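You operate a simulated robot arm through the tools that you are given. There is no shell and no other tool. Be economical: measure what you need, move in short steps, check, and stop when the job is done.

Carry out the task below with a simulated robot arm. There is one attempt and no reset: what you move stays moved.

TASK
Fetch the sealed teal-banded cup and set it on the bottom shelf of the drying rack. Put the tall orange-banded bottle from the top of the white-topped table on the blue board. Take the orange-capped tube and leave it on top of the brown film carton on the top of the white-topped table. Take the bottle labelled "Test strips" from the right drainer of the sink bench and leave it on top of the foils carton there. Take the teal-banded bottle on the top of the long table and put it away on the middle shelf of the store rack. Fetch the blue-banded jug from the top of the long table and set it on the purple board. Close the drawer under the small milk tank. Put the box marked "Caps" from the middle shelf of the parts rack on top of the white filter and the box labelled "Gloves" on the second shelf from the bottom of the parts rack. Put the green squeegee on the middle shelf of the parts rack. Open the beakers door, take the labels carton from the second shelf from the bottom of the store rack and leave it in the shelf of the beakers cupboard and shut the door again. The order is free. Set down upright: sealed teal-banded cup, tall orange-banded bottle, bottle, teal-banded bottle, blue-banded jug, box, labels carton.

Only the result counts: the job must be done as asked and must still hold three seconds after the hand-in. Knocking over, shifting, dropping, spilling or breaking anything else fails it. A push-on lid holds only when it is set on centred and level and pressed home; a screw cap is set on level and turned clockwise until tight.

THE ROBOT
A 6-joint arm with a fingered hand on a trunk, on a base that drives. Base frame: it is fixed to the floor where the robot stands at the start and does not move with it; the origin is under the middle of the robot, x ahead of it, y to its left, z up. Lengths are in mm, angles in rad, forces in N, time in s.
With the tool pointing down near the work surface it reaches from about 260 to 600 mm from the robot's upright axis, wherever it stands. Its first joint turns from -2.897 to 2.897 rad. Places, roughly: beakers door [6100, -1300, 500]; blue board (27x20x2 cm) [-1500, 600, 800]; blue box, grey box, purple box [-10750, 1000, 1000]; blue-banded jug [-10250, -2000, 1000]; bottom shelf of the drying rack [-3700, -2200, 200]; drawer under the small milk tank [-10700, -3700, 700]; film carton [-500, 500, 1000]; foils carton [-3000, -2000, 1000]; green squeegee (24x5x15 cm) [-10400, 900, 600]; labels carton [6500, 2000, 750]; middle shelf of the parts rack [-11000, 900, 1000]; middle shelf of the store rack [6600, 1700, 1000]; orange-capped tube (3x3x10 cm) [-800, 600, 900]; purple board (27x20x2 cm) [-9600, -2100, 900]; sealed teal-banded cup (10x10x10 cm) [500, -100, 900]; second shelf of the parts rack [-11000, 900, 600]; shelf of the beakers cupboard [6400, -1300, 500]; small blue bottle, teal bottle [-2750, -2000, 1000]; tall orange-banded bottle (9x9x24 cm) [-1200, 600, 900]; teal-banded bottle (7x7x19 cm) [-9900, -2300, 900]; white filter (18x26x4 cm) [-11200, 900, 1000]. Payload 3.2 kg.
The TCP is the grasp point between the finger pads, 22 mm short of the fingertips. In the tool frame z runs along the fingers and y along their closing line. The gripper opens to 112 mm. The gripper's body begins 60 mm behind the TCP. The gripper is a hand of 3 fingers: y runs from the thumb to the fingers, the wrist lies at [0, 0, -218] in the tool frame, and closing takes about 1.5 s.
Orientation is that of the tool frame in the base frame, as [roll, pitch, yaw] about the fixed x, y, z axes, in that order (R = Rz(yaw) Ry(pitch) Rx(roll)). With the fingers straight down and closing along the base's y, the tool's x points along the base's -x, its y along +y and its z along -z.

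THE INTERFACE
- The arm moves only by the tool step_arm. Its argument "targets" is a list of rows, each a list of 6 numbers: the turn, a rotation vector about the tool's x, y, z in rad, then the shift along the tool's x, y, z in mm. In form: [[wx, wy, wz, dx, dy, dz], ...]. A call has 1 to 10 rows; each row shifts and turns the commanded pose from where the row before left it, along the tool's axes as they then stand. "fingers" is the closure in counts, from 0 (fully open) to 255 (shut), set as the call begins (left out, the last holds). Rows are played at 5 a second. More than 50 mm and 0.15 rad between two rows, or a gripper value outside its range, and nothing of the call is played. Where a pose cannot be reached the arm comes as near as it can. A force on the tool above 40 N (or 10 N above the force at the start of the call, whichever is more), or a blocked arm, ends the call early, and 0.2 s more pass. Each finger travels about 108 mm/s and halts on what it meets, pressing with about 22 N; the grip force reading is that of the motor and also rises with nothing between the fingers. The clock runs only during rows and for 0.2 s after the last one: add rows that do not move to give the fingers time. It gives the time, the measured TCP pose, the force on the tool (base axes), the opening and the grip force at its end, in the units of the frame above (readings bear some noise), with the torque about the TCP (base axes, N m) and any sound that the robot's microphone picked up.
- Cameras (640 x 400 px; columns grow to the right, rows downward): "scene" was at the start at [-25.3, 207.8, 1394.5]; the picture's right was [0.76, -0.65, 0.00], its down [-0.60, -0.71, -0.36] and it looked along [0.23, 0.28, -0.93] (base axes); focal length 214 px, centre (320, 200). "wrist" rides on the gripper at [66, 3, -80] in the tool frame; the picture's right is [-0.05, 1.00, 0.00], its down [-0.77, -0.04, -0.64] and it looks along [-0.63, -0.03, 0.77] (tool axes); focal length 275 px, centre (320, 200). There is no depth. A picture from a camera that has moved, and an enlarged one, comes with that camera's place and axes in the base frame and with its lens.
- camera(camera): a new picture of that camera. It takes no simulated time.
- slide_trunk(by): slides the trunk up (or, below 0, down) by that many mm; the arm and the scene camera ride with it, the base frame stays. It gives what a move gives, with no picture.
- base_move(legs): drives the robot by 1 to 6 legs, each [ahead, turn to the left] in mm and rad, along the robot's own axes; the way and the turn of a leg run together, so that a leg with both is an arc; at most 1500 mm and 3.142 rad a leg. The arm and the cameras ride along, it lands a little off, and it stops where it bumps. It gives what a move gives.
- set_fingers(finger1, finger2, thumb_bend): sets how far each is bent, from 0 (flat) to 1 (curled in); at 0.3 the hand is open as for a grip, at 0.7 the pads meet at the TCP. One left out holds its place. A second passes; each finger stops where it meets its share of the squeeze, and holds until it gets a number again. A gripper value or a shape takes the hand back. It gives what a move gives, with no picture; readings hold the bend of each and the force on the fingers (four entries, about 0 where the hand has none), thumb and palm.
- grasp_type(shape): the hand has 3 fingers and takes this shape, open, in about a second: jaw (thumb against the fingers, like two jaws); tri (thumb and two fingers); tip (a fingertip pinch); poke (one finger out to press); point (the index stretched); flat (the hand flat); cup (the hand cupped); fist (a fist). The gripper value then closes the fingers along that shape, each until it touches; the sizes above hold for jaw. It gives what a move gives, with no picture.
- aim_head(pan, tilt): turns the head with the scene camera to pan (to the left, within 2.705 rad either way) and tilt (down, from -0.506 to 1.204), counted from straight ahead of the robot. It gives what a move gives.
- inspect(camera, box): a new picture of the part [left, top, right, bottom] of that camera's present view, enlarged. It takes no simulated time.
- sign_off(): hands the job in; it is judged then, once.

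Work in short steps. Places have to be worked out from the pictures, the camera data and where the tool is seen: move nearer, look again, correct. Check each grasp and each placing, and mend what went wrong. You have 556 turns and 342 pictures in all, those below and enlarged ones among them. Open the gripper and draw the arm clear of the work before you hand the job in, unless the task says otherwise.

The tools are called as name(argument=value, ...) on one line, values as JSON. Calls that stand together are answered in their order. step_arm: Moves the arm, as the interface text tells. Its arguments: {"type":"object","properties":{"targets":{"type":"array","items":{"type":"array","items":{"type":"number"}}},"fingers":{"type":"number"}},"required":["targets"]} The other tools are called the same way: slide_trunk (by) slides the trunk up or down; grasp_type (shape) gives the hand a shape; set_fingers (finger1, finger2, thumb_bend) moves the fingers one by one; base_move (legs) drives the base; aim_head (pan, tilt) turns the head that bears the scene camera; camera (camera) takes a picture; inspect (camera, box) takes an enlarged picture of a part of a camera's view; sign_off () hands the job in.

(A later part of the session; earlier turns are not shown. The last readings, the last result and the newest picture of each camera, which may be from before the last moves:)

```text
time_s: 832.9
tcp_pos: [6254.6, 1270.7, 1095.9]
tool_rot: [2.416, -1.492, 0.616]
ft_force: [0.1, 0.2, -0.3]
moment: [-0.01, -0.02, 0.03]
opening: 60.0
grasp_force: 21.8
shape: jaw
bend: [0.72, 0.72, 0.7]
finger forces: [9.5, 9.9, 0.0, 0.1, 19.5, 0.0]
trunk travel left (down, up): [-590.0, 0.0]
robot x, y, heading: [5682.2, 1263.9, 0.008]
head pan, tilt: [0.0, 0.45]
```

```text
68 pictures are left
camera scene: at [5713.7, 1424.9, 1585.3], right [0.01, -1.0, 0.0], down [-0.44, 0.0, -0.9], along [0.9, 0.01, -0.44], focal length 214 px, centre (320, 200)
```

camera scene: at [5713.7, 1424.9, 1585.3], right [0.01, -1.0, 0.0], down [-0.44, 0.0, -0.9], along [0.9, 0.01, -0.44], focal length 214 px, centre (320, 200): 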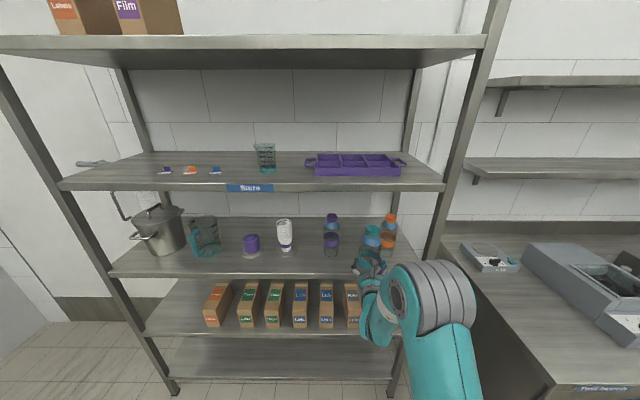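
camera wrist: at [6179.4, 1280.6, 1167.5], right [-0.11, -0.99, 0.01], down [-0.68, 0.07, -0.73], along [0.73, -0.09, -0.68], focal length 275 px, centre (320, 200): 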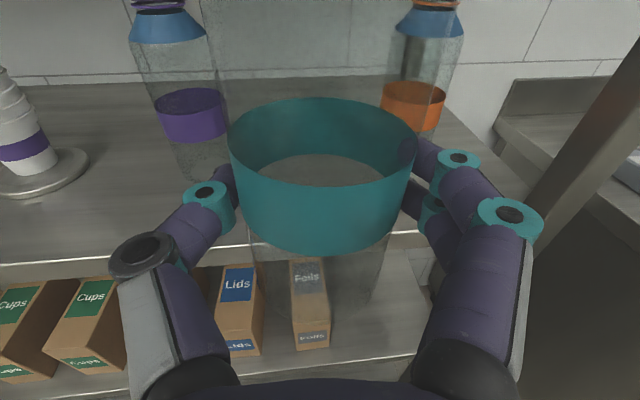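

Shift 14 right, drive in 150, check.

step_arm(targets=[[0, 0, 0, 0, 14, 0], [0, 0, 0, 0, 0, 0]])

base_move(legs=[[152, 0]])

camera(camera="wrist")

```text
time_s: 833.5
tcp_pos: [6252.5, 1257.6, 1097.4]
tool_rot: [2.41, -1.49, 0.62]
ft_force: [0.0, 0.5, -0.6]
moment: [0.0, 0.0, -0.02]
opening: 60.3
grasp_force: 21.8
shape: jaw
bend: [0.72, 0.72, 0.7]
finger forces: [9.5, 9.8, 0.0, 0.0, 19.4, 0.0]
trunk travel left (down, up): [-590.0, 0.0]
robot x, y, heading: [5680.9, 1258.1, 0.01]
head pan, tilt: [0.0, 0.45]
```

```text
time_s: 834.8
tcp_pos: [6406.1, 1257.5, 1096.9]
tool_rot: [2.418, -1.489, 0.614]
ft_force: [-0.4, 0.4, -0.8]
moment: [0.02, -0.01, -0.03]
opening: 59.9
grasp_force: 22.1
shape: jaw
bend: [0.72, 0.72, 0.7]
finger forces: [9.5, 9.8, 0.0, 0.1, 19.4, 0.0]
trunk travel left (down, up): [-590.0, 0.0]
robot x, y, heading: [5834.9, 1264.0, 0.009]
head pan, tilt: [0.0, 0.45]
```

```text
67 pictures are left
camera wrist: at [6330.0, 1267.1, 1168.5], right [-0.11, -0.99, 0.01], down [-0.68, 0.07, -0.73], along [0.73, -0.09, -0.68], focal length 275 px, centre (320, 200)
```

wrist: 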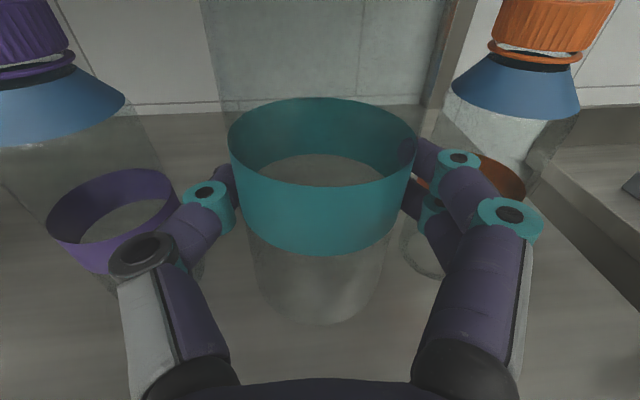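

Fingers end ~15 mm short of the neighbours. Lower with the trunk 42, then feel for contact.

slide_trunk(by=-42)

step_arm(targets=[[0, 0, 0, -3, 0, 0], [0, 0, 0, -3, 0, 0], [0, 0, 0, -3, 0, 0], [0, 0, 0, -3, 0, 0], [0, 0, 0, -3, 0, 0]])

```text
time_s: 835.7
tcp_pos: [6404.2, 1257.2, 1054.6]
tool_rot: [2.41, -1.489, 0.621]
ft_force: [0.8, 0.9, -0.5]
moment: [0.02, 0.02, 0.01]
opening: 60.2
grasp_force: 22.0
shape: jaw
bend: [0.72, 0.72, 0.7]
finger forces: [9.5, 9.8, 0.0, 0.0, 19.4, 0.1]
trunk travel left (down, up): [-548.0, 42.0]
robot x, y, heading: [5833.7, 1260.6, 0.006]
head pan, tilt: [0.0, 0.45]
```

```text
time_s: 836.9
tcp_pos: [6404.1, 1255.3, 1040.4]
tool_rot: [2.417, -1.49, 0.614]
ft_force: [0.2, -0.5, -1.0]
moment: [-0.01, 0.03, 0.02]
opening: 60.1
grasp_force: 22.2
shape: jaw
bend: [0.72, 0.72, 0.7]
finger forces: [9.5, 9.9, 0.0, 0.0, 19.4, 0.1]
trunk travel left (down, up): [-548.0, 42.0]
robot x, y, heading: [5834.3, 1260.7, 0.004]
head pan, tilt: [0.0, 0.45]
```

step_arm(targets=[[0, 0, 0, -3, 0, 0], [0, 0, 0, -3, 0, 0], [0, 0, 0, -2, 0, 0], [0, 0, 0, -2, 0, 0]])

camera(camera="wrist")

```text
time_s: 837.9
tcp_pos: [6401.6, 1256.4, 1031.1]
tool_rot: [2.406, -1.49, 0.623]
ft_force: [0.4, 0.0, 0.2]
moment: [0.01, 0.02, 0.04]
opening: 60.1
grasp_force: 21.4
shape: jaw
bend: [0.72, 0.72, 0.7]
finger forces: [9.5, 9.9, 0.0, 0.0, 19.4, 0.0]
trunk travel left (down, up): [-548.0, 42.0]
robot x, y, heading: [5834.4, 1262.5, 0.002]
head pan, tilt: [0.0, 0.45]
```

```text
66 pictures are left
camera wrist: at [6327.6, 1266.3, 1101.8], right [-0.11, -0.99, 0.01], down [-0.68, 0.07, -0.73], along [0.73, -0.09, -0.68], focal length 275 px, centre (320, 200)
```

wrist: 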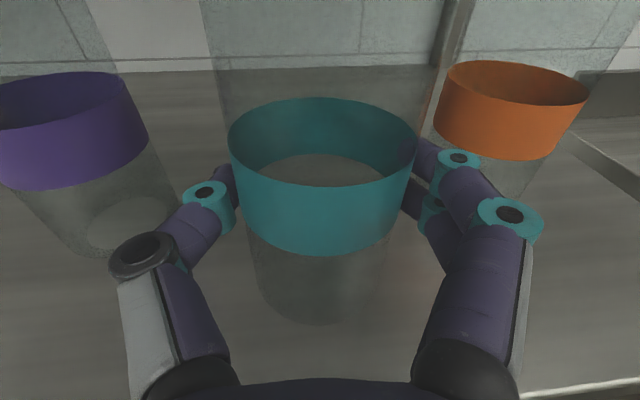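

step_arm(targets=[[0, 0, 0, -2, 0, 0], [0, 0, 0, -2, 0, 0], [0, 0, 0, -2, 0, 0], [0, 0, 0, -2, 0, 0]])

```text
time_s: 838.9
tcp_pos: [6401.3, 1257.1, 1026.0]
tool_rot: [2.338, -1.496, 0.697]
ft_force: [0.6, 3.2, 21.3]
moment: [-0.2, -0.28, 0.07]
opening: 59.9
grasp_force: 22.1
shape: jaw
bend: [0.72, 0.72, 0.7]
finger forces: [9.0, 9.4, 0.0, 0.0, 21.6, 0.0]
trunk travel left (down, up): [-548.0, 42.0]
robot x, y, heading: [5835.4, 1260.0, 0.008]
head pan, tilt: [0.0, 0.45]
```

Contact. Ease 1 mm, open, check, then withdraw by driving back.

step_arm(targets=[[0, 0, 0, 2, 0, 0], [0, 0, 0, 0, 0, 0]])

step_arm(targets=[[0, 0, 0, 0, 0, 0], [0, 0, 0, 0, 0, 0], [0, 0, 0, 0, 0, 0], [0, 0, 0, 0, 0, 0], [0, 0, 0, 0, 0, 0]], fingers=0)

camera(camera="wrist")

```text
time_s: 839.5
tcp_pos: [6400.6, 1257.7, 1026.8]
tool_rot: [2.386, -1.492, 0.646]
ft_force: [-0.4, 3.2, 18.3]
moment: [-0.2, -0.27, 0.08]
opening: 60.0
grasp_force: 22.5
shape: jaw
bend: [0.72, 0.72, 0.7]
finger forces: [8.9, 9.5, 0.0, 0.0, 22.1, 0.1]
trunk travel left (down, up): [-548.0, 42.0]
robot x, y, heading: [5836.7, 1260.5, 0.006]
head pan, tilt: [0.0, 0.45]
```

```text
time_s: 840.7
tcp_pos: [6402.2, 1256.5, 1025.0]
tool_rot: [2.411, -1.489, 0.619]
ft_force: [0.2, 0.6, 0.3]
moment: [-0.02, 0.02, 0.02]
opening: 112.2
grasp_force: 0.0
shape: jaw
bend: [0.3, 0.3, 0.3]
finger forces: [0.0, 0.0, 0.1, 0.0, 0.0, 0.0]
trunk travel left (down, up): [-548.0, 42.0]
robot x, y, heading: [5837.4, 1263.1, 0.008]
head pan, tilt: [0.0, 0.45]
```

```text
65 pictures are left
camera wrist: at [6326.9, 1266.0, 1095.8], right [-0.11, -0.99, 0.01], down [-0.68, 0.07, -0.73], along [0.73, -0.09, -0.68], focal length 275 px, centre (320, 200)
```

wrist: 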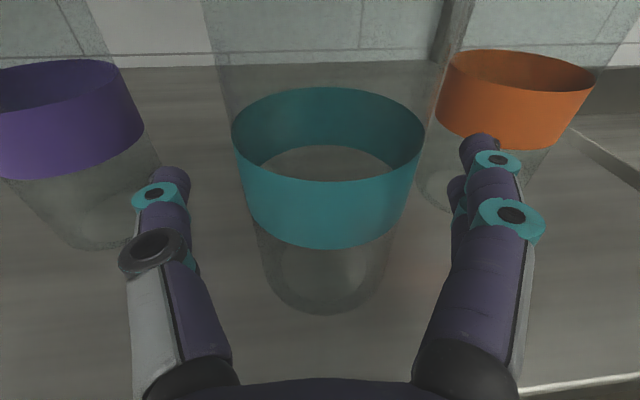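

Stands upright. Back out straight and verify.

base_move(legs=[[-330, 0]])

inspect(camera="scene", box=[100, 150, 480, 380])

```text
time_s: 842.9
tcp_pos: [6072.8, 1253.1, 1024.7]
tool_rot: [2.407, -1.491, 0.622]
ft_force: [0.5, 0.1, 0.6]
moment: [0.0, 0.0, -0.01]
opening: 111.8
grasp_force: 0.0
shape: jaw
bend: [0.3, 0.3, 0.3]
finger forces: [0.0, 0.1, 0.0, 0.0, 0.0, 0.1]
trunk travel left (down, up): [-548.0, 42.0]
robot x, y, heading: [5506.8, 1259.0, 0.005]
head pan, tilt: [0.0, 0.45]
```

```text
1.68 times, centred on (290, 265) of scene
camera zoom: at [5535.2, 1424.0, 1543.3], right [0.0, -1.0, 0.0], down [-0.43, 0.0, -0.9], along [0.9, 0.0, -0.43], focal length 361 px, centre (370, 90)
```

zoom: 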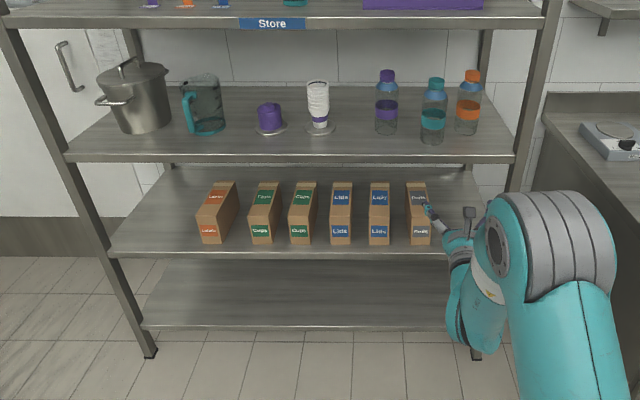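

Bottle done. Now the beakers door: drive along the bench to face it.

base_move(legs=[[-60, 0], [0, -1.575], [1150, 0], [1150, 0], [0, 1.571]])

aim_head(pan=-0.1, tilt=0.75)

camera(camera="scene")

camera(camera="wrist")

```text
time_s: 862.4
tcp_pos: [6050.4, -1025.6, 1024.6]
tool_rot: [2.407, -1.49, 0.652]
ft_force: [-0.5, 0.1, 0.4]
moment: [0.02, -0.02, 0.01]
opening: 112.1
grasp_force: 0.1
shape: jaw
bend: [0.3, 0.3, 0.3]
finger forces: [0.0, 0.1, 0.0, 0.0, 0.0, 0.0]
trunk travel left (down, up): [-548.0, 42.0]
robot x, y, heading: [5483.7, -1038.1, 0.04]
head pan, tilt: [0.0, 0.45]
```

```text
time_s: 863.2
tcp_pos: [6050.8, -1025.2, 1024.5]
tool_rot: [2.411, -1.491, 0.651]
ft_force: [-0.3, 0.0, 0.9]
moment: [0.0, 0.01, 0.01]
opening: 112.1
grasp_force: 0.0
shape: jaw
bend: [0.3, 0.3, 0.3]
finger forces: [0.0, 0.0, 0.1, 0.1, 0.0, 0.1]
trunk travel left (down, up): [-548.0, 42.0]
robot x, y, heading: [5486.3, -1035.1, 0.04]
head pan, tilt: [-0.099, 0.75]
```

```text
63 pictures are left
camera scene: at [5498.9, -880.9, 1516.9], right [-0.06, -1.0, 0.0], down [-0.68, 0.04, -0.73], along [0.73, -0.05, -0.68], focal length 214 px, centre (320, 200)
```

scene: 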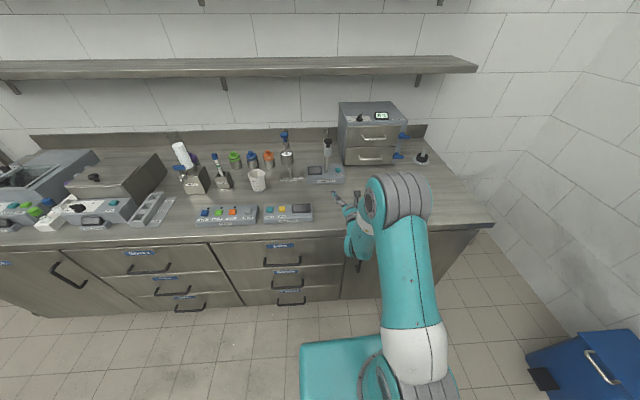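

```text
62 pictures are left
camera wrist: at [5975.1, -1017.6, 1095.8], right [-0.08, -1.0, 0.01], down [-0.68, 0.05, -0.73], along [0.73, -0.06, -0.68], focal length 275 px, centre (320, 200)
```

wrist: 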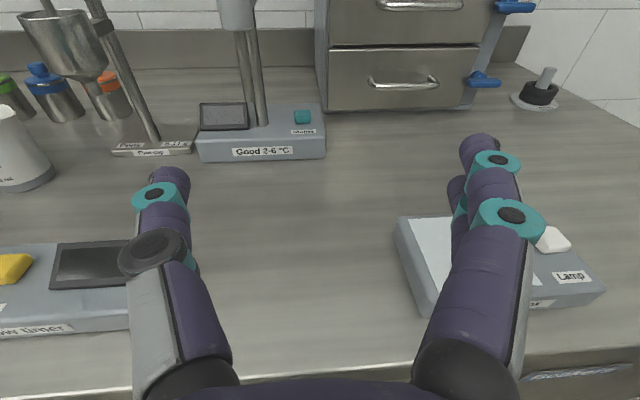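

Back off from the bench, lower the trunk to the door's handle height, and look.

base_move(legs=[[-260, 0], [0, -0.04]])

slide_trunk(by=-400)

aim_head(pan=-0.25, tilt=0.5)

camera(camera="scene")

camera(camera="wrist")

```text
time_s: 865.5
tcp_pos: [5789.5, -1058.3, 1024.4]
tool_rot: [2.413, -1.49, 0.61]
ft_force: [0.0, 0.3, -0.6]
moment: [-0.03, 0.01, -0.01]
opening: 111.8
grasp_force: 0.1
shape: jaw
bend: [0.3, 0.3, 0.3]
finger forces: [0.0, 0.0, 0.1, 0.1, 0.0, 0.0]
trunk travel left (down, up): [-548.0, 42.0]
robot x, y, heading: [5221.5, -1048.9, 0.006]
head pan, tilt: [-0.099, 0.75]
```

```text
time_s: 869.3
tcp_pos: [5787.7, -1057.4, 623.6]
tool_rot: [2.411, -1.49, 0.613]
ft_force: [-1.0, -0.9, -0.1]
moment: [0.01, 0.01, 0.0]
opening: 112.0
grasp_force: 0.1
shape: jaw
bend: [0.3, 0.3, 0.3]
finger forces: [0.0, 0.0, 0.0, 0.0, 0.1, 0.0]
trunk travel left (down, up): [-148.0, 442.0]
robot x, y, heading: [5225.3, -1047.5, -0.002]
head pan, tilt: [-0.099, 0.75]
```

```text
time_s: 870.1
tcp_pos: [5788.8, -1057.3, 624.2]
tool_rot: [2.411, -1.491, 0.613]
ft_force: [0.9, 0.1, 0.3]
moment: [0.04, 0.0, -0.03]
opening: 112.3
grasp_force: 0.0
shape: jaw
bend: [0.3, 0.3, 0.3]
finger forces: [0.0, 0.0, 0.0, 0.0, 0.0, 0.0]
trunk travel left (down, up): [-148.0, 442.0]
robot x, y, heading: [5221.3, -1046.7, 0.001]
head pan, tilt: [-0.25, 0.499]
```

```text
61 pictures are left
camera scene: at [5248.8, -905.8, 1138.8], right [-0.25, -0.97, 0.0], down [-0.46, 0.12, -0.88], along [0.85, -0.22, -0.48], focal length 214 px, centre (320, 200)
```

scene: 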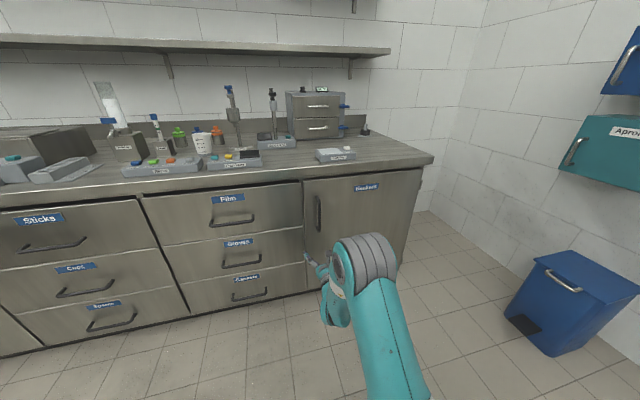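

```text
60 pictures are left
camera wrist: at [5713.4, -1047.1, 695.8], right [-0.12, -0.99, 0.01], down [-0.68, 0.08, -0.73], along [0.73, -0.09, -0.68], focal length 275 px, centre (320, 200)
```

wrist: 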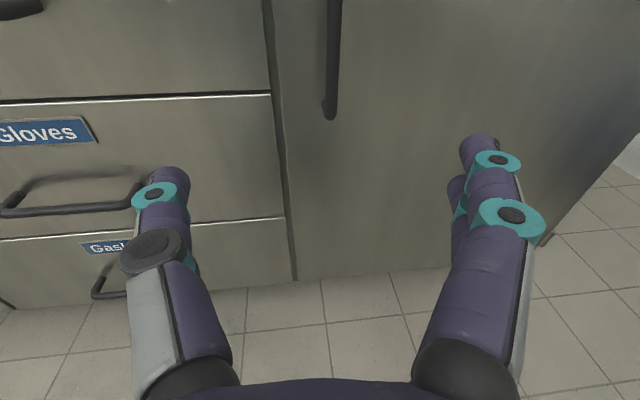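

Handle is a vertical bar at ≈(6015,-1093), z 541–729; hinge at y≈-1600. Align and approach to grip the bar.

step_arm(targets=[[0, 0, 0, 0, 30, 0], [0, 0, 0, 0, 0, 0]])

base_move(legs=[[150, 0]])

camera(camera="wrist")

```text
time_s: 870.7
tcp_pos: [5786.6, -1087.3, 625.3]
tool_rot: [2.41, -1.491, 0.611]
ft_force: [-0.3, 0.7, -0.2]
moment: [0.02, 0.05, 0.0]
opening: 112.3
grasp_force: 0.0
shape: jaw
bend: [0.3, 0.3, 0.3]
finger forces: [0.1, 0.0, 0.0, 0.1, 0.0, 0.0]
trunk travel left (down, up): [-148.0, 442.0]
robot x, y, heading: [5220.1, -1047.2, -0.003]
head pan, tilt: [-0.25, 0.499]
```

```text
time_s: 872.0
tcp_pos: [5936.2, -1086.4, 625.7]
tool_rot: [2.41, -1.492, 0.613]
ft_force: [-0.5, -0.5, 0.9]
moment: [0.02, -0.02, 0.01]
opening: 112.4
grasp_force: 0.0
shape: jaw
bend: [0.3, 0.3, 0.3]
finger forces: [0.0, 0.1, 0.0, 0.0, 0.0, 0.0]
trunk travel left (down, up): [-148.0, 442.0]
robot x, y, heading: [5371.6, -1048.4, -0.002]
head pan, tilt: [-0.25, 0.499]
```

```text
59 pictures are left
camera wrist: at [5860.2, -1077.4, 697.4], right [-0.12, -0.99, 0.01], down [-0.68, 0.08, -0.73], along [0.73, -0.09, -0.68], focal length 275 px, centre (320, 200)
```

wrist: 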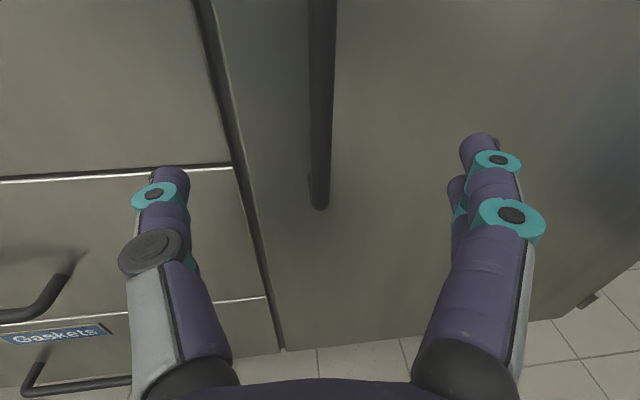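

Centred on the bar. Drive 74 forward and close on it.

base_move(legs=[[72, 0]])

step_arm(targets=[[0, 0, 0, 0, 0, 0], [0, 0, 0, 0, 0, 0], [0, 0, 0, 0, 0, 0], [0, 0, 0, 0, 0, 0], [0, 0, 0, 0, 0, 0], [0, 0, 0, 0, 0, 0], [0, 0, 0, 0, 0, 0], [0, 0, 0, 0, 0, 0], [0, 0, 0, 0, 0, 0]], fingers=255)

camera(camera="wrist")

```text
time_s: 873.1
tcp_pos: [6007.6, -1086.9, 626.1]
tool_rot: [2.411, -1.489, 0.614]
ft_force: [0.4, -0.2, 0.7]
moment: [-0.03, 0.01, 0.0]
opening: 111.9
grasp_force: 0.1
shape: jaw
bend: [0.3, 0.3, 0.3]
finger forces: [0.1, 0.1, 0.0, 0.0, 0.0, 0.1]
trunk travel left (down, up): [-148.0, 442.0]
robot x, y, heading: [5444.2, -1047.8, 0.001]
head pan, tilt: [-0.25, 0.499]
```

```text
time_s: 875.1
tcp_pos: [6007.9, -1088.3, 625.1]
tool_rot: [2.41, -1.491, 0.613]
ft_force: [2.6, 0.5, -0.3]
moment: [0.0, -0.01, 0.0]
opening: 0.2
grasp_force: 22.3
shape: jaw
bend: [0.74, 0.74, 0.66]
finger forces: [0.4, 0.0, 0.1, 0.0, 0.1, 0.1]
trunk travel left (down, up): [-148.0, 442.0]
robot x, y, heading: [5442.9, -1047.8, -0.004]
head pan, tilt: [-0.25, 0.499]
```

```text
58 pictures are left
camera wrist: at [5932.3, -1077.4, 697.3], right [-0.12, -0.99, 0.01], down [-0.68, 0.08, -0.73], along [0.73, -0.09, -0.68], focal length 275 px, centre (320, 200)
```

wrist: 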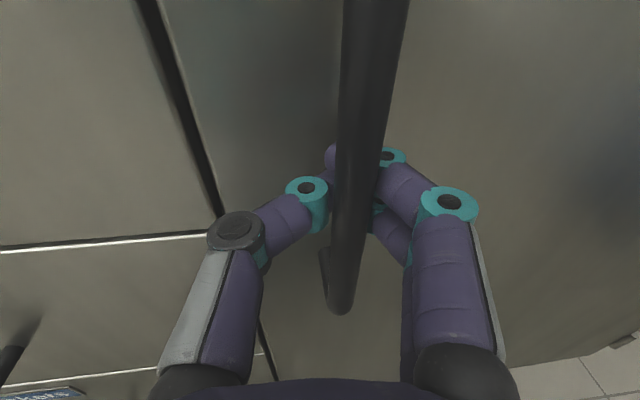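

The fingers have closed behind the bar like a hook. Pull back 100 and check.

base_move(legs=[[-100, 0]])

camera(camera="wrist")

```text
time_s: 876.3
tcp_pos: [5915.3, -1097.6, 625.5]
tool_rot: [2.501, -1.493, 0.497]
ft_force: [4.7, -19.0, -0.2]
moment: [0.02, 0.01, 0.2]
opening: 0.9
grasp_force: 21.2
shape: jaw
bend: [0.73, 0.73, 0.74]
finger forces: [12.1, 9.9, 0.1, 0.0, 10.7, 0.1]
trunk travel left (down, up): [-148.0, 442.0]
robot x, y, heading: [5350.9, -1047.3, -0.02]
head pan, tilt: [-0.25, 0.499]
stopped in leg 1: the force on the tool passed its limit at 43 N (the readings are from after the stop); the commanded pose is now the measured one
```

```text
57 pictures are left
camera wrist: at [5839.9, -1086.0, 697.2], right [-0.15, -0.99, 0.0], down [-0.67, 0.1, -0.73], along [0.72, -0.11, -0.68], focal length 275 px, centre (320, 200)
```

wrist: 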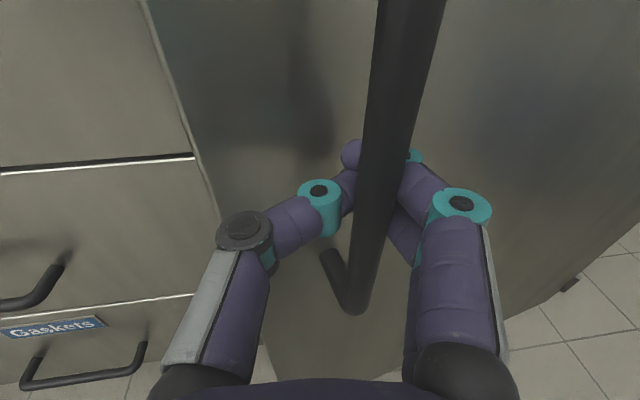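

Door is opening. Alternate small lateral (−y) arm moves with pulling back, following the arc.

step_arm(targets=[[0, 0, 0, 0, 12, 0], [0, 0, 0, 0, 12, 0]])

base_move(legs=[[-60, 0]])

step_arm(targets=[[0, 0, 0, 0, 12, 0], [0, 0, 0, 0, 12, 0]])

base_move(legs=[[-60, 0]])

camera(camera="wrist")

```text
time_s: 876.9
tcp_pos: [5911.2, -1118.7, 626.3]
tool_rot: [2.459, -1.492, 0.545]
ft_force: [0.0, -0.1, 0.4]
moment: [0.02, 0.02, -0.01]
opening: 0.0
grasp_force: 22.1
shape: jaw
bend: [0.74, 0.74, 0.74]
finger forces: [0.1, 0.0, 0.0, 0.0, 0.0, 0.0]
trunk travel left (down, up): [-148.0, 442.0]
robot x, y, heading: [5350.1, -1048.7, -0.015]
head pan, tilt: [-0.25, 0.499]
```

```text
time_s: 877.8
tcp_pos: [5852.1, -1120.1, 626.5]
tool_rot: [2.5, -1.494, 0.5]
ft_force: [16.3, -35.2, 2.4]
moment: [0.01, 0.09, 0.83]
opening: 1.1
grasp_force: 22.1
shape: jaw
bend: [0.74, 0.74, 0.74]
finger forces: [20.1, 17.9, 0.0, 0.1, 0.1, 0.1]
trunk travel left (down, up): [-148.0, 442.0]
robot x, y, heading: [5291.6, -1049.4, -0.013]
head pan, tilt: [-0.25, 0.499]
```

```text
time_s: 878.4
tcp_pos: [5848.0, -1143.0, 629.2]
tool_rot: [2.463, -1.494, 0.537]
ft_force: [-1.4, -0.3, 0.4]
moment: [0.0, 0.01, 0.01]
opening: 0.1
grasp_force: 22.0
shape: jaw
bend: [0.74, 0.74, 0.74]
finger forces: [0.1, 0.1, 0.1, 0.1, 0.0, 0.0]
trunk travel left (down, up): [-148.0, 442.0]
robot x, y, heading: [5292.2, -1048.3, -0.015]
head pan, tilt: [-0.25, 0.499]
```

```text
time_s: 879.5
tcp_pos: [5795.5, -1152.2, 628.9]
tool_rot: [2.521, -1.501, 0.453]
ft_force: [11.1, -18.4, -3.3]
moment: [0.1, -0.04, 0.46]
opening: 0.0
grasp_force: 22.3
shape: jaw
bend: [0.74, 0.74, 0.74]
finger forces: [10.6, 9.4, 0.0, 0.1, 0.1, 0.0]
trunk travel left (down, up): [-148.0, 442.0]
robot x, y, heading: [5241.5, -1046.6, -0.033]
head pan, tilt: [-0.25, 0.499]
stopped in leg 1: the force on the tool passed its limit at 48 N (the readings are from after the stop); the commanded pose is now the measured one
```

```text
56 pictures are left
camera wrist: at [5721.0, -1139.8, 700.5], right [-0.17, -0.99, -0.01], down [-0.67, 0.12, -0.73], along [0.72, -0.12, -0.68], focal length 275 px, centre (320, 200)
```

wrist: 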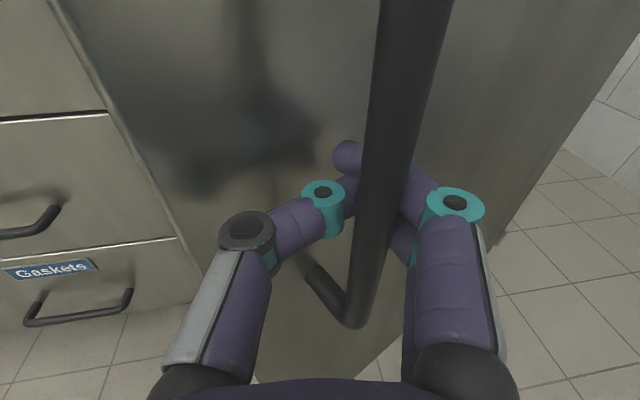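

Continue the arc.

step_arm(targets=[[0, 0, 0, 0, 15, 0], [0, 0, 0, 0, 15, 0]])

base_move(legs=[[-50, 0]])

step_arm(targets=[[0, 0, 0, 0, 17, 0], [0, 0, 0, 0, 17, 0]])

base_move(legs=[[-45, 0]])

aim_head(pan=-0.25, tilt=0.5)

camera(camera="scene")

```text
time_s: 880.1
tcp_pos: [5791.0, -1179.8, 630.6]
tool_rot: [2.475, -1.5, 0.502]
ft_force: [-0.2, -0.2, -0.3]
moment: [0.04, 0.03, -0.02]
opening: 0.0
grasp_force: 22.3
shape: jaw
bend: [0.74, 0.74, 0.74]
finger forces: [0.1, 0.1, 0.0, 0.0, 0.1, 0.0]
trunk travel left (down, up): [-148.0, 442.0]
robot x, y, heading: [5237.9, -1047.8, -0.029]
head pan, tilt: [-0.25, 0.499]
```

```text
time_s: 881.1
tcp_pos: [5744.9, -1189.0, 631.6]
tool_rot: [2.51, -1.507, 0.441]
ft_force: [13.6, -18.2, -4.4]
moment: [0.15, -0.04, 0.54]
opening: 0.1
grasp_force: 21.5
shape: jaw
bend: [0.74, 0.74, 0.75]
finger forces: [11.0, 9.8, 0.1, 0.0, 0.0, 0.0]
trunk travel left (down, up): [-148.0, 442.0]
robot x, y, heading: [5192.2, -1044.0, -0.04]
head pan, tilt: [-0.25, 0.499]
stopped in leg 1: the force on the tool passed its limit at 49 N (the readings are from after the stop); the commanded pose is now the measured one
```

```text
time_s: 881.7
tcp_pos: [5739.5, -1220.3, 633.3]
tool_rot: [2.46, -1.501, 0.498]
ft_force: [0.3, -0.1, -0.4]
moment: [-0.03, -0.04, 0.01]
opening: 0.0
grasp_force: 22.3
shape: jaw
bend: [0.74, 0.74, 0.75]
finger forces: [0.0, 0.1, 0.1, 0.1, 0.0, 0.1]
trunk travel left (down, up): [-148.0, 442.0]
robot x, y, heading: [5198.5, -1046.7, -0.034]
head pan, tilt: [-0.25, 0.499]
```

```text
time_s: 882.7
tcp_pos: [5702.4, -1226.5, 634.7]
tool_rot: [2.47, -1.508, 0.469]
ft_force: [15.0, -16.3, -5.8]
moment: [0.13, -0.01, 0.43]
opening: 0.0
grasp_force: 21.9
shape: jaw
bend: [0.74, 0.74, 0.75]
finger forces: [10.7, 9.7, 0.0, 0.0, 17.1, 0.0]
trunk travel left (down, up): [-148.0, 442.0]
robot x, y, heading: [5155.8, -1043.0, -0.048]
head pan, tilt: [-0.25, 0.499]
stopped in leg 1: the force on the tool passed its limit at 50 N (the readings are from after the stop); the commanded pose is now the measured one
```

```text
time_s: 883.3
tcp_pos: [5701.9, -1225.1, 635.3]
tool_rot: [2.467, -1.508, 0.476]
ft_force: [20.0, -21.2, -5.2]
moment: [0.15, -0.02, 0.59]
opening: 0.1
grasp_force: 21.5
shape: jaw
bend: [0.74, 0.74, 0.75]
finger forces: [13.4, 12.2, 0.0, 0.0, 18.1, 0.0]
trunk travel left (down, up): [-148.0, 442.0]
robot x, y, heading: [5156.4, -1041.5, -0.036]
head pan, tilt: [-0.25, 0.499]
```

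```text
55 pictures are left
camera scene: at [5189.9, -905.3, 1139.0], right [-0.29, -0.96, 0.0], down [-0.46, 0.14, -0.88], along [0.84, -0.25, -0.48], focal length 214 px, centre (320, 200)
```

scene: 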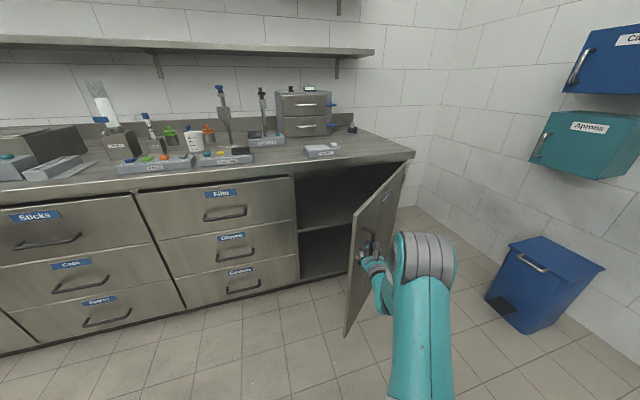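

Door ~45° open. Continue by rotating the base right, which follows the arc.

base_move(legs=[[0, -0.15]])

base_move(legs=[[0, -0.15]])

base_move(legs=[[20, -0.15]])

camera(camera="wrist")

```text
time_s: 884.3
tcp_pos: [5667.0, -1303.5, 636.1]
tool_rot: [2.427, -1.508, 0.367]
ft_force: [0.7, 0.0, -0.1]
moment: [-0.01, 0.01, 0.0]
opening: 0.0
grasp_force: 22.3
shape: jaw
bend: [0.74, 0.74, 0.75]
finger forces: [0.1, 0.0, 0.0, 0.0, 0.1, 0.0]
trunk travel left (down, up): [-148.0, 442.0]
robot x, y, heading: [5155.8, -1042.5, -0.191]
head pan, tilt: [-0.25, 0.499]
```

```text
time_s: 885.3
tcp_pos: [5624.4, -1376.4, 635.5]
tool_rot: [2.424, -1.508, 0.223]
ft_force: [-0.8, -0.2, -0.2]
moment: [0.02, 0.01, 0.0]
opening: 0.0
grasp_force: 22.0
shape: jaw
bend: [0.74, 0.74, 0.75]
finger forces: [0.0, 0.0, 0.1, 0.0, 0.1, 0.0]
trunk travel left (down, up): [-148.0, 442.0]
robot x, y, heading: [5157.2, -1043.1, -0.341]
head pan, tilt: [-0.25, 0.499]
```

```text
time_s: 886.4
tcp_pos: [5587.7, -1451.1, 636.6]
tool_rot: [2.42, -1.507, 0.077]
ft_force: [-0.1, 0.5, -0.9]
moment: [-0.02, -0.03, 0.26]
opening: 0.2
grasp_force: 22.1
shape: jaw
bend: [0.74, 0.74, 0.75]
finger forces: [0.0, 0.0, 0.0, 0.0, 4.5, 4.0]
trunk travel left (down, up): [-148.0, 442.0]
robot x, y, heading: [5179.4, -1050.8, -0.487]
head pan, tilt: [-0.25, 0.499]
```

```text
54 pictures are left
camera wrist: at [5526.1, -1403.7, 706.8], right [-0.6, -0.8, -0.01], down [-0.53, 0.41, -0.74], along [0.59, -0.44, -0.67], focal length 275 px, centre (320, 200)
```

wrist: 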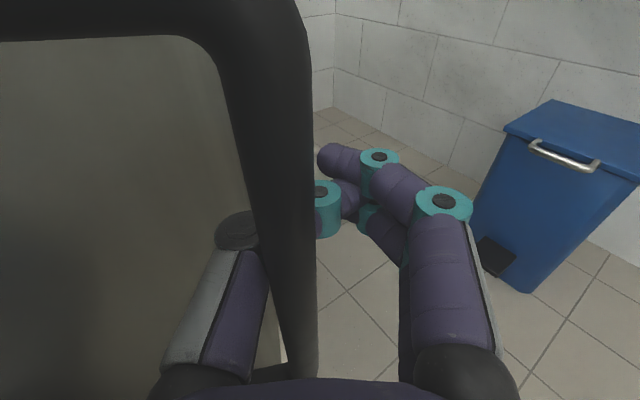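

Door is near 70°. Rotate the base a bit more, then look from the head camera.

base_move(legs=[[20, -0.12]])

aim_head(pan=0.2, tilt=0.6)

camera(camera="scene")

```text
time_s: 887.3
tcp_pos: [5572.5, -1480.5, 636.2]
tool_rot: [2.334, -1.507, 0.106]
ft_force: [1.6, 4.3, -1.6]
moment: [-0.01, -0.12, 2.19]
opening: 0.2
grasp_force: 22.0
shape: jaw
bend: [0.75, 0.75, 0.78]
finger forces: [0.0, 0.0, 0.0, 0.0, 41.9, 35.9]
trunk travel left (down, up): [-148.0, 442.0]
robot x, y, heading: [5181.8, -1057.1, -0.554]
head pan, tilt: [-0.25, 0.499]
stopped in leg 1: the robot was blocked; the commanded pose is now the measured one
```

```text
time_s: 888.2
tcp_pos: [5570.7, -1481.2, 636.1]
tool_rot: [2.348, -1.506, 0.087]
ft_force: [4.1, 4.1, -1.7]
moment: [-0.04, -0.12, 2.52]
opening: 0.2
grasp_force: 21.9
shape: jaw
bend: [0.75, 0.75, 0.78]
finger forces: [0.0, 0.0, 0.1, 0.0, 49.0, 41.8]
trunk travel left (down, up): [-148.0, 442.0]
robot x, y, heading: [5184.9, -1058.5, -0.552]
head pan, tilt: [0.201, 0.6]
```

```text
53 pictures are left
camera scene: at [5301.0, -916.6, 1129.7], right [-0.34, -0.94, 0.0], down [-0.53, 0.19, -0.83], along [0.77, -0.28, -0.56], focal length 214 px, centre (320, 200)
```

scene: 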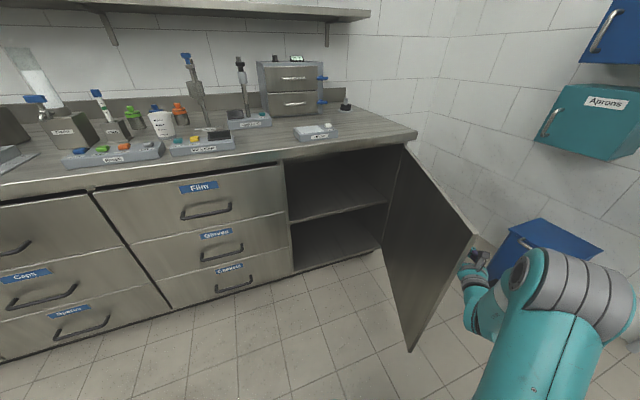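

Door at ~70°, enough if I enter at y≈-1240. Release the handle and withdraw backward.

step_arm(targets=[[0, 0, 0, 0, 0, 0], [0, 0, 0, 0, 0, 0], [0, 0, 0, 0, 0, 0], [0, 0, 0, 0, 0, 0], [0, 0, 0, 0, 0, 0]], fingers=0)

base_move(legs=[[-150, 0]])

camera(camera="scene")

```text
time_s: 889.4
tcp_pos: [5570.4, -1483.1, 636.5]
tool_rot: [2.357, -1.508, 0.081]
ft_force: [0.2, 0.1, -0.7]
moment: [0.02, -0.03, 0.01]
opening: 112.2
grasp_force: 0.0
shape: jaw
bend: [0.3, 0.3, 0.3]
finger forces: [0.0, 0.0, 0.0, 0.1, 0.1, 0.0]
trunk travel left (down, up): [-148.0, 442.0]
robot x, y, heading: [5183.4, -1057.8, -0.554]
head pan, tilt: [0.201, 0.6]
```

```text
time_s: 890.8
tcp_pos: [5441.2, -1405.3, 636.3]
tool_rot: [2.355, -1.507, 0.079]
ft_force: [-0.3, 0.0, 0.3]
moment: [-0.02, 0.02, -0.02]
opening: 111.9
grasp_force: 0.0
shape: jaw
bend: [0.3, 0.3, 0.3]
finger forces: [0.0, 0.0, 0.0, 0.0, 0.0, 0.1]
trunk travel left (down, up): [-148.0, 442.0]
robot x, y, heading: [5056.8, -981.4, -0.551]
head pan, tilt: [0.201, 0.6]
```

```text
52 pictures are left
camera scene: at [5172.5, -837.9, 1129.7], right [-0.35, -0.94, 0.0], down [-0.53, 0.2, -0.83], along [0.77, -0.29, -0.56], focal length 214 px, centre (320, 200)
```

scene: 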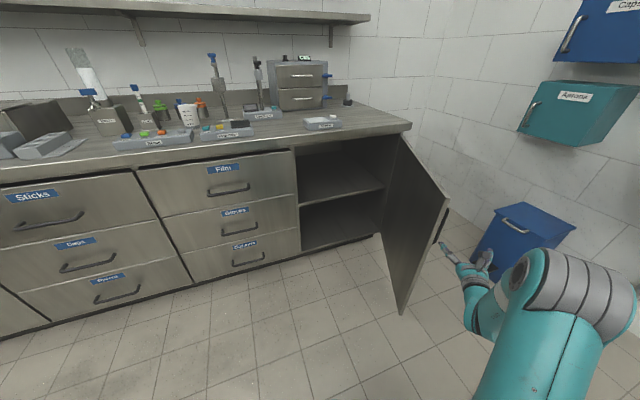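

Free of the handle. Now fetch the labels carton: drive back to the rack.

base_move(legs=[[0, 2.058], [634, 0], [0, -0.135], [1160, 0], [1160, 0], [0, -1.372]])

aim_head(pan=0.0, tilt=0.6)

camera(camera="scene")

camera(camera="wrist")

```text
time_s: 914.2
tcp_pos: [6089.1, 1772.7, 637.5]
tool_rot: [2.355, -1.509, 0.641]
ft_force: [0.7, 0.3, 0.2]
moment: [-0.03, 0.0, 0.02]
opening: 111.9
grasp_force: 0.0
shape: jaw
bend: [0.3, 0.3, 0.3]
finger forces: [0.0, 0.2, 0.0, 0.1, 0.0, 0.1]
trunk travel left (down, up): [-148.0, 442.0]
robot x, y, heading: [5536.1, 1927.5, 0.01]
head pan, tilt: [0.201, 0.6]
```

```text
time_s: 914.9
tcp_pos: [6089.1, 1771.2, 637.7]
tool_rot: [2.354, -1.508, 0.644]
ft_force: [0.8, 0.6, 0.2]
moment: [0.01, -0.03, -0.03]
opening: 112.0
grasp_force: 0.0
shape: jaw
bend: [0.3, 0.3, 0.3]
finger forces: [0.0, 0.0, 0.0, 0.1, 0.0, 0.0]
trunk travel left (down, up): [-148.0, 442.0]
robot x, y, heading: [5538.4, 1924.3, 0.002]
head pan, tilt: [0.0, 0.6]
```

```text
51 pictures are left
camera scene: at [5561.8, 2091.3, 1129.7], right [0.01, -1.0, 0.0], down [-0.56, 0.0, -0.83], along [0.83, 0.01, -0.56], focal length 214 px, centre (320, 200)
```

scene: 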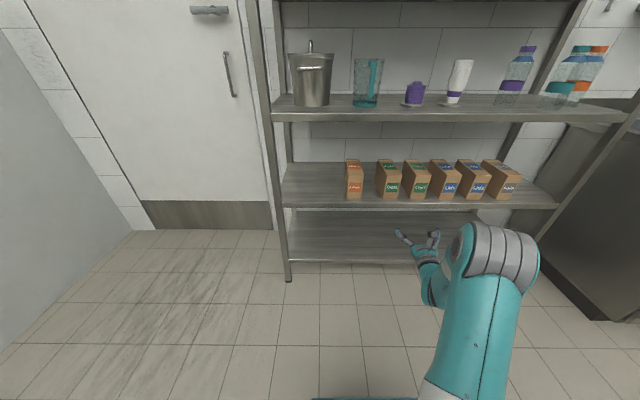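

```text
50 pictures are left
camera wrist: at [6012.8, 1783.5, 707.3], right [-0.15, -0.99, 0.0], down [-0.66, 0.1, -0.74], along [0.73, -0.11, -0.67], focal length 275 px, centre (320, 200)
```

wrist: 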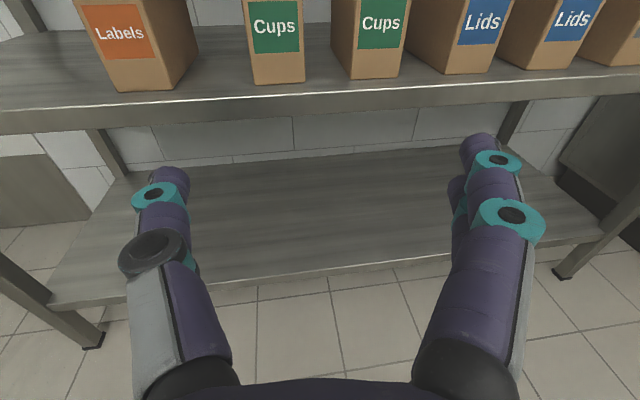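

Labels carton centre y≈1955, front x≈6440. Straighten yaw, shift left 183, lower 20, then drive in partway.

step_arm(targets=[[0.14, 0, 0, 0, 0, 0], [0, 0, 0, 0, -36, 0], [0, 0, 0, 0, -36, 0], [0, 0, 0, 0, -36, 0], [0, 0, 0, 0, -36, 0], [0, 0, 0, 0, -36, 0], [0, 0, 0, 0, 0, 0]])

slide_trunk(by=-18)

base_move(legs=[[200, 0]])

camera(camera="wrist")

```text
time_s: 916.5
tcp_pos: [6090.1, 1951.8, 628.8]
tool_rot: [2.493, -1.507, 0.64]
ft_force: [-0.5, -0.5, 0.2]
moment: [0.0, -0.03, 0.01]
opening: 112.4
grasp_force: 0.1
shape: jaw
bend: [0.3, 0.3, 0.3]
finger forces: [0.1, 0.1, 0.0, 0.1, 0.0, 0.1]
trunk travel left (down, up): [-148.0, 442.0]
robot x, y, heading: [5537.2, 1924.0, 0.006]
head pan, tilt: [0.0, 0.6]
```

```text
time_s: 917.2
tcp_pos: [6090.0, 1952.1, 611.8]
tool_rot: [2.493, -1.507, 0.643]
ft_force: [0.7, -0.3, 0.2]
moment: [-0.02, -0.01, 0.02]
opening: 111.9
grasp_force: 0.0
shape: jaw
bend: [0.3, 0.3, 0.3]
finger forces: [0.0, 0.0, 0.0, 0.1, 0.1, 0.0]
trunk travel left (down, up): [-130.0, 460.0]
robot x, y, heading: [5535.9, 1923.3, 0.008]
head pan, tilt: [0.0, 0.6]
```

```text
time_s: 918.8
tcp_pos: [6292.0, 1951.1, 611.4]
tool_rot: [2.493, -1.507, 0.64]
ft_force: [0.0, -0.3, -0.1]
moment: [0.01, 0.01, -0.01]
opening: 111.9
grasp_force: 0.1
shape: jaw
bend: [0.3, 0.3, 0.3]
finger forces: [0.1, 0.0, 0.1, 0.0, 0.1, 0.0]
trunk travel left (down, up): [-130.0, 460.0]
robot x, y, heading: [5734.5, 1925.0, 0.004]
head pan, tilt: [0.0, 0.6]
```

```text
49 pictures are left
camera wrist: at [6214.7, 1952.2, 682.8], right [-0.01, -1.0, -0.01], down [-0.67, 0.01, -0.74], along [0.74, 0.0, -0.67], focal length 275 px, centre (320, 200)
```

wrist: 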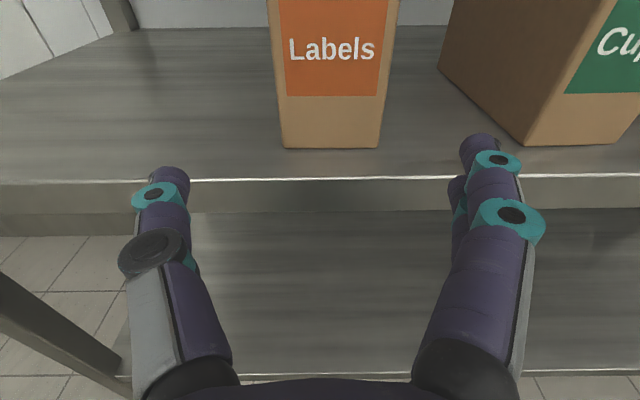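

Carton front x≈6394, centre y≈1943. Shift 8, drive in 146, close.

step_arm(targets=[[0, 0, 0, 5, 8, 0], [0, 0, 0, 0, 0, 0]])

base_move(legs=[[146, 0]])

step_arm(targets=[[0, 0, 0, 0, 0, 0], [0, 0, 0, 0, 0, 0], [0, 0, 0, 0, 0, 0], [0, 0, 0, 0, 0, 0], [0, 0, 0, 0, 0, 0], [0, 0, 0, 0, 0, 0], [0, 0, 0, 0, 0, 0]], fingers=255)

camera(camera="wrist")

```text
time_s: 919.4
tcp_pos: [6291.9, 1943.6, 617.7]
tool_rot: [2.492, -1.508, 0.64]
ft_force: [-0.1, -0.1, 0.0]
moment: [0.01, 0.01, -0.01]
opening: 112.0
grasp_force: 0.1
shape: jaw
bend: [0.3, 0.3, 0.3]
finger forces: [0.1, 0.0, 0.0, 0.0, 0.0, 0.0]
trunk travel left (down, up): [-130.0, 460.0]
robot x, y, heading: [5739.9, 1925.5, 0.007]
head pan, tilt: [0.0, 0.6]
```

```text
time_s: 920.7
tcp_pos: [6436.3, 1945.0, 616.4]
tool_rot: [2.495, -1.508, 0.639]
ft_force: [-0.3, -0.2, 0.5]
moment: [-0.04, -0.01, -0.02]
opening: 111.7
grasp_force: 0.0
shape: jaw
bend: [0.3, 0.3, 0.3]
finger forces: [0.0, 0.0, 0.1, 0.1, 0.0, 0.0]
trunk travel left (down, up): [-130.0, 460.0]
robot x, y, heading: [5885.3, 1930.4, 0.003]
head pan, tilt: [0.0, 0.6]
```

```text
time_s: 922.3
tcp_pos: [6436.4, 1944.4, 616.8]
tool_rot: [2.494, -1.507, 0.64]
ft_force: [1.1, -0.7, 0.3]
moment: [0.02, -0.04, -0.05]
opening: 60.3
grasp_force: 22.1
shape: jaw
bend: [0.72, 0.72, 0.7]
finger forces: [10.1, 10.2, 0.0, 0.1, 19.9, 0.0]
trunk travel left (down, up): [-130.0, 460.0]
robot x, y, heading: [5884.1, 1929.5, 0.005]
head pan, tilt: [0.0, 0.6]
```

```text
48 pictures are left
camera wrist: at [6360.0, 1945.6, 688.1], right [-0.01, -1.0, -0.01], down [-0.67, 0.01, -0.74], along [0.74, 0.0, -0.67], focal length 275 px, centre (320, 200)
```

wrist: 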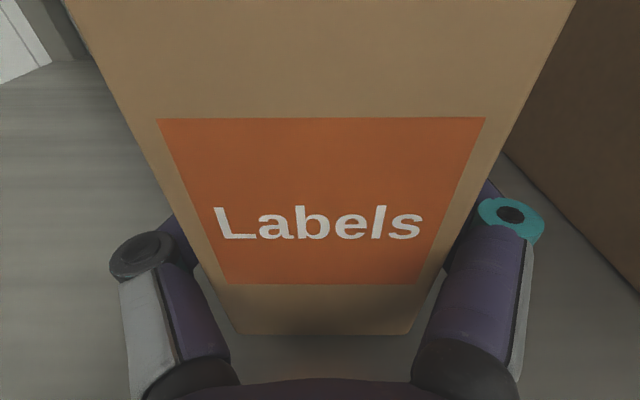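

Gripped. Lift 25 and back out.

slide_trunk(by=25)

base_move(legs=[[-400, 0]])

camera(camera="scene")

```text
time_s: 923.0
tcp_pos: [6435.9, 1944.2, 642.5]
tool_rot: [2.502, -1.508, 0.633]
ft_force: [-0.1, -0.2, -3.4]
moment: [-0.01, 0.16, 0.0]
opening: 59.9
grasp_force: 21.7
shape: jaw
bend: [0.72, 0.72, 0.7]
finger forces: [10.3, 11.1, 0.0, 0.0, 21.3, 0.1]
trunk travel left (down, up): [-155.0, 435.0]
robot x, y, heading: [5885.0, 1929.3, 0.002]
head pan, tilt: [0.0, 0.6]
```

```text
time_s: 925.5
tcp_pos: [6035.2, 1942.9, 641.2]
tool_rot: [2.498, -1.505, 0.632]
ft_force: [0.5, 0.2, -3.8]
moment: [0.0, 0.16, 0.0]
opening: 60.0
grasp_force: 22.3
shape: jaw
bend: [0.72, 0.72, 0.7]
finger forces: [10.1, 11.1, 0.0, 0.0, 21.4, 0.0]
trunk travel left (down, up): [-155.0, 435.0]
robot x, y, heading: [5478.2, 1924.8, 0.002]
head pan, tilt: [0.0, 0.6]
```

```text
47 pictures are left
camera scene: at [5507.1, 2091.1, 1136.7], right [0.0, -1.0, 0.0], down [-0.57, 0.0, -0.82], along [0.82, 0.0, -0.57], focal length 214 px, centre (320, 200)
```

scene: 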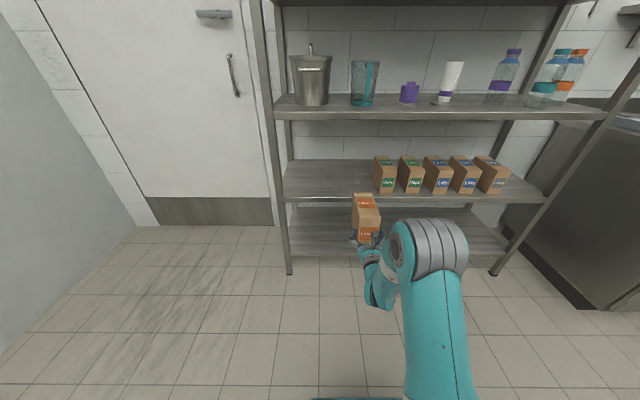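

Carton held. Route so the arm never sweeps across the open door: go to (5120,-500), reverse diagonally to (4229,-1110), then straight ahead.

base_move(legs=[[0, -1.719], [1225, 0], [1226, 0], [0, 2.317], [-1080, 0], [0, -0.6]])

slide_trunk(by=-70)

base_move(legs=[[900, 0]])

aim_head(pan=-0.2, tilt=0.5)

camera(camera="scene")

```text
time_s: 954.0
tcp_pos: [4770.1, -1084.9, 642.4]
tool_rot: [2.5, -1.505, 0.613]
ft_force: [0.0, -0.9, -3.5]
moment: [0.0, 0.14, -0.02]
opening: 60.0
grasp_force: 22.1
shape: jaw
bend: [0.72, 0.72, 0.7]
finger forces: [10.3, 11.1, 0.0, 0.0, 21.5, 0.0]
trunk travel left (down, up): [-155.0, 435.0]
robot x, y, heading: [4217.4, -1094.2, -0.017]
head pan, tilt: [0.0, 0.6]
```

```text
time_s: 955.0
tcp_pos: [4768.8, -1085.8, 571.7]
tool_rot: [2.501, -1.506, 0.612]
ft_force: [0.5, 0.6, -2.3]
moment: [-0.03, 0.16, -0.01]
opening: 59.8
grasp_force: 22.2
shape: jaw
bend: [0.72, 0.72, 0.7]
finger forces: [10.2, 11.3, 0.0, 0.0, 21.6, 0.0]
trunk travel left (down, up): [-85.0, 505.0]
robot x, y, heading: [4214.1, -1090.4, -0.016]
head pan, tilt: [0.0, 0.6]
```

```text
time_s: 959.8
tcp_pos: [5666.0, -1104.2, 572.1]
tool_rot: [2.499, -1.507, 0.607]
ft_force: [1.0, 0.3, -2.8]
moment: [-0.02, 0.14, 0.04]
opening: 59.9
grasp_force: 22.1
shape: jaw
bend: [0.72, 0.72, 0.7]
finger forces: [10.3, 11.2, 0.1, 0.0, 21.6, 0.0]
trunk travel left (down, up): [-85.0, 505.0]
robot x, y, heading: [5109.6, -1108.0, -0.021]
head pan, tilt: [0.0, 0.6]
```

```text
time_s: 960.5
tcp_pos: [5665.9, -1105.1, 571.7]
tool_rot: [2.504, -1.507, 0.604]
ft_force: [-0.6, -0.2, -2.6]
moment: [0.01, 0.19, 0.01]
opening: 59.6
grasp_force: 22.3
shape: jaw
bend: [0.72, 0.72, 0.7]
finger forces: [10.4, 11.1, 0.0, 0.0, 21.5, 0.0]
trunk travel left (down, up): [-85.0, 505.0]
robot x, y, heading: [5112.3, -1103.3, -0.026]
head pan, tilt: [-0.201, 0.499]
```

```text
46 pictures are left
camera scene: at [5142.3, -959.9, 1075.8], right [-0.22, -0.98, 0.0], down [-0.47, 0.1, -0.88], along [0.86, -0.19, -0.48], focal length 214 px, centre (320, 200)
```

scene: 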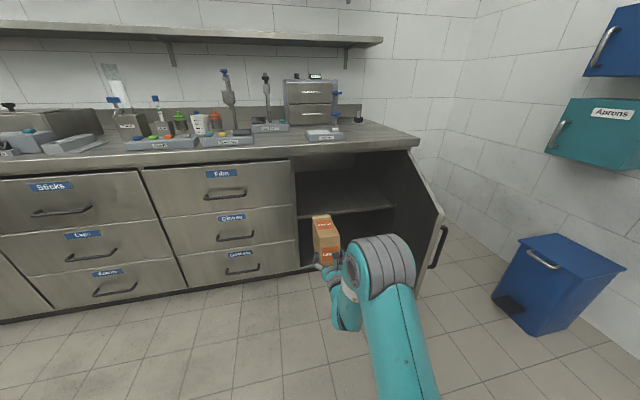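

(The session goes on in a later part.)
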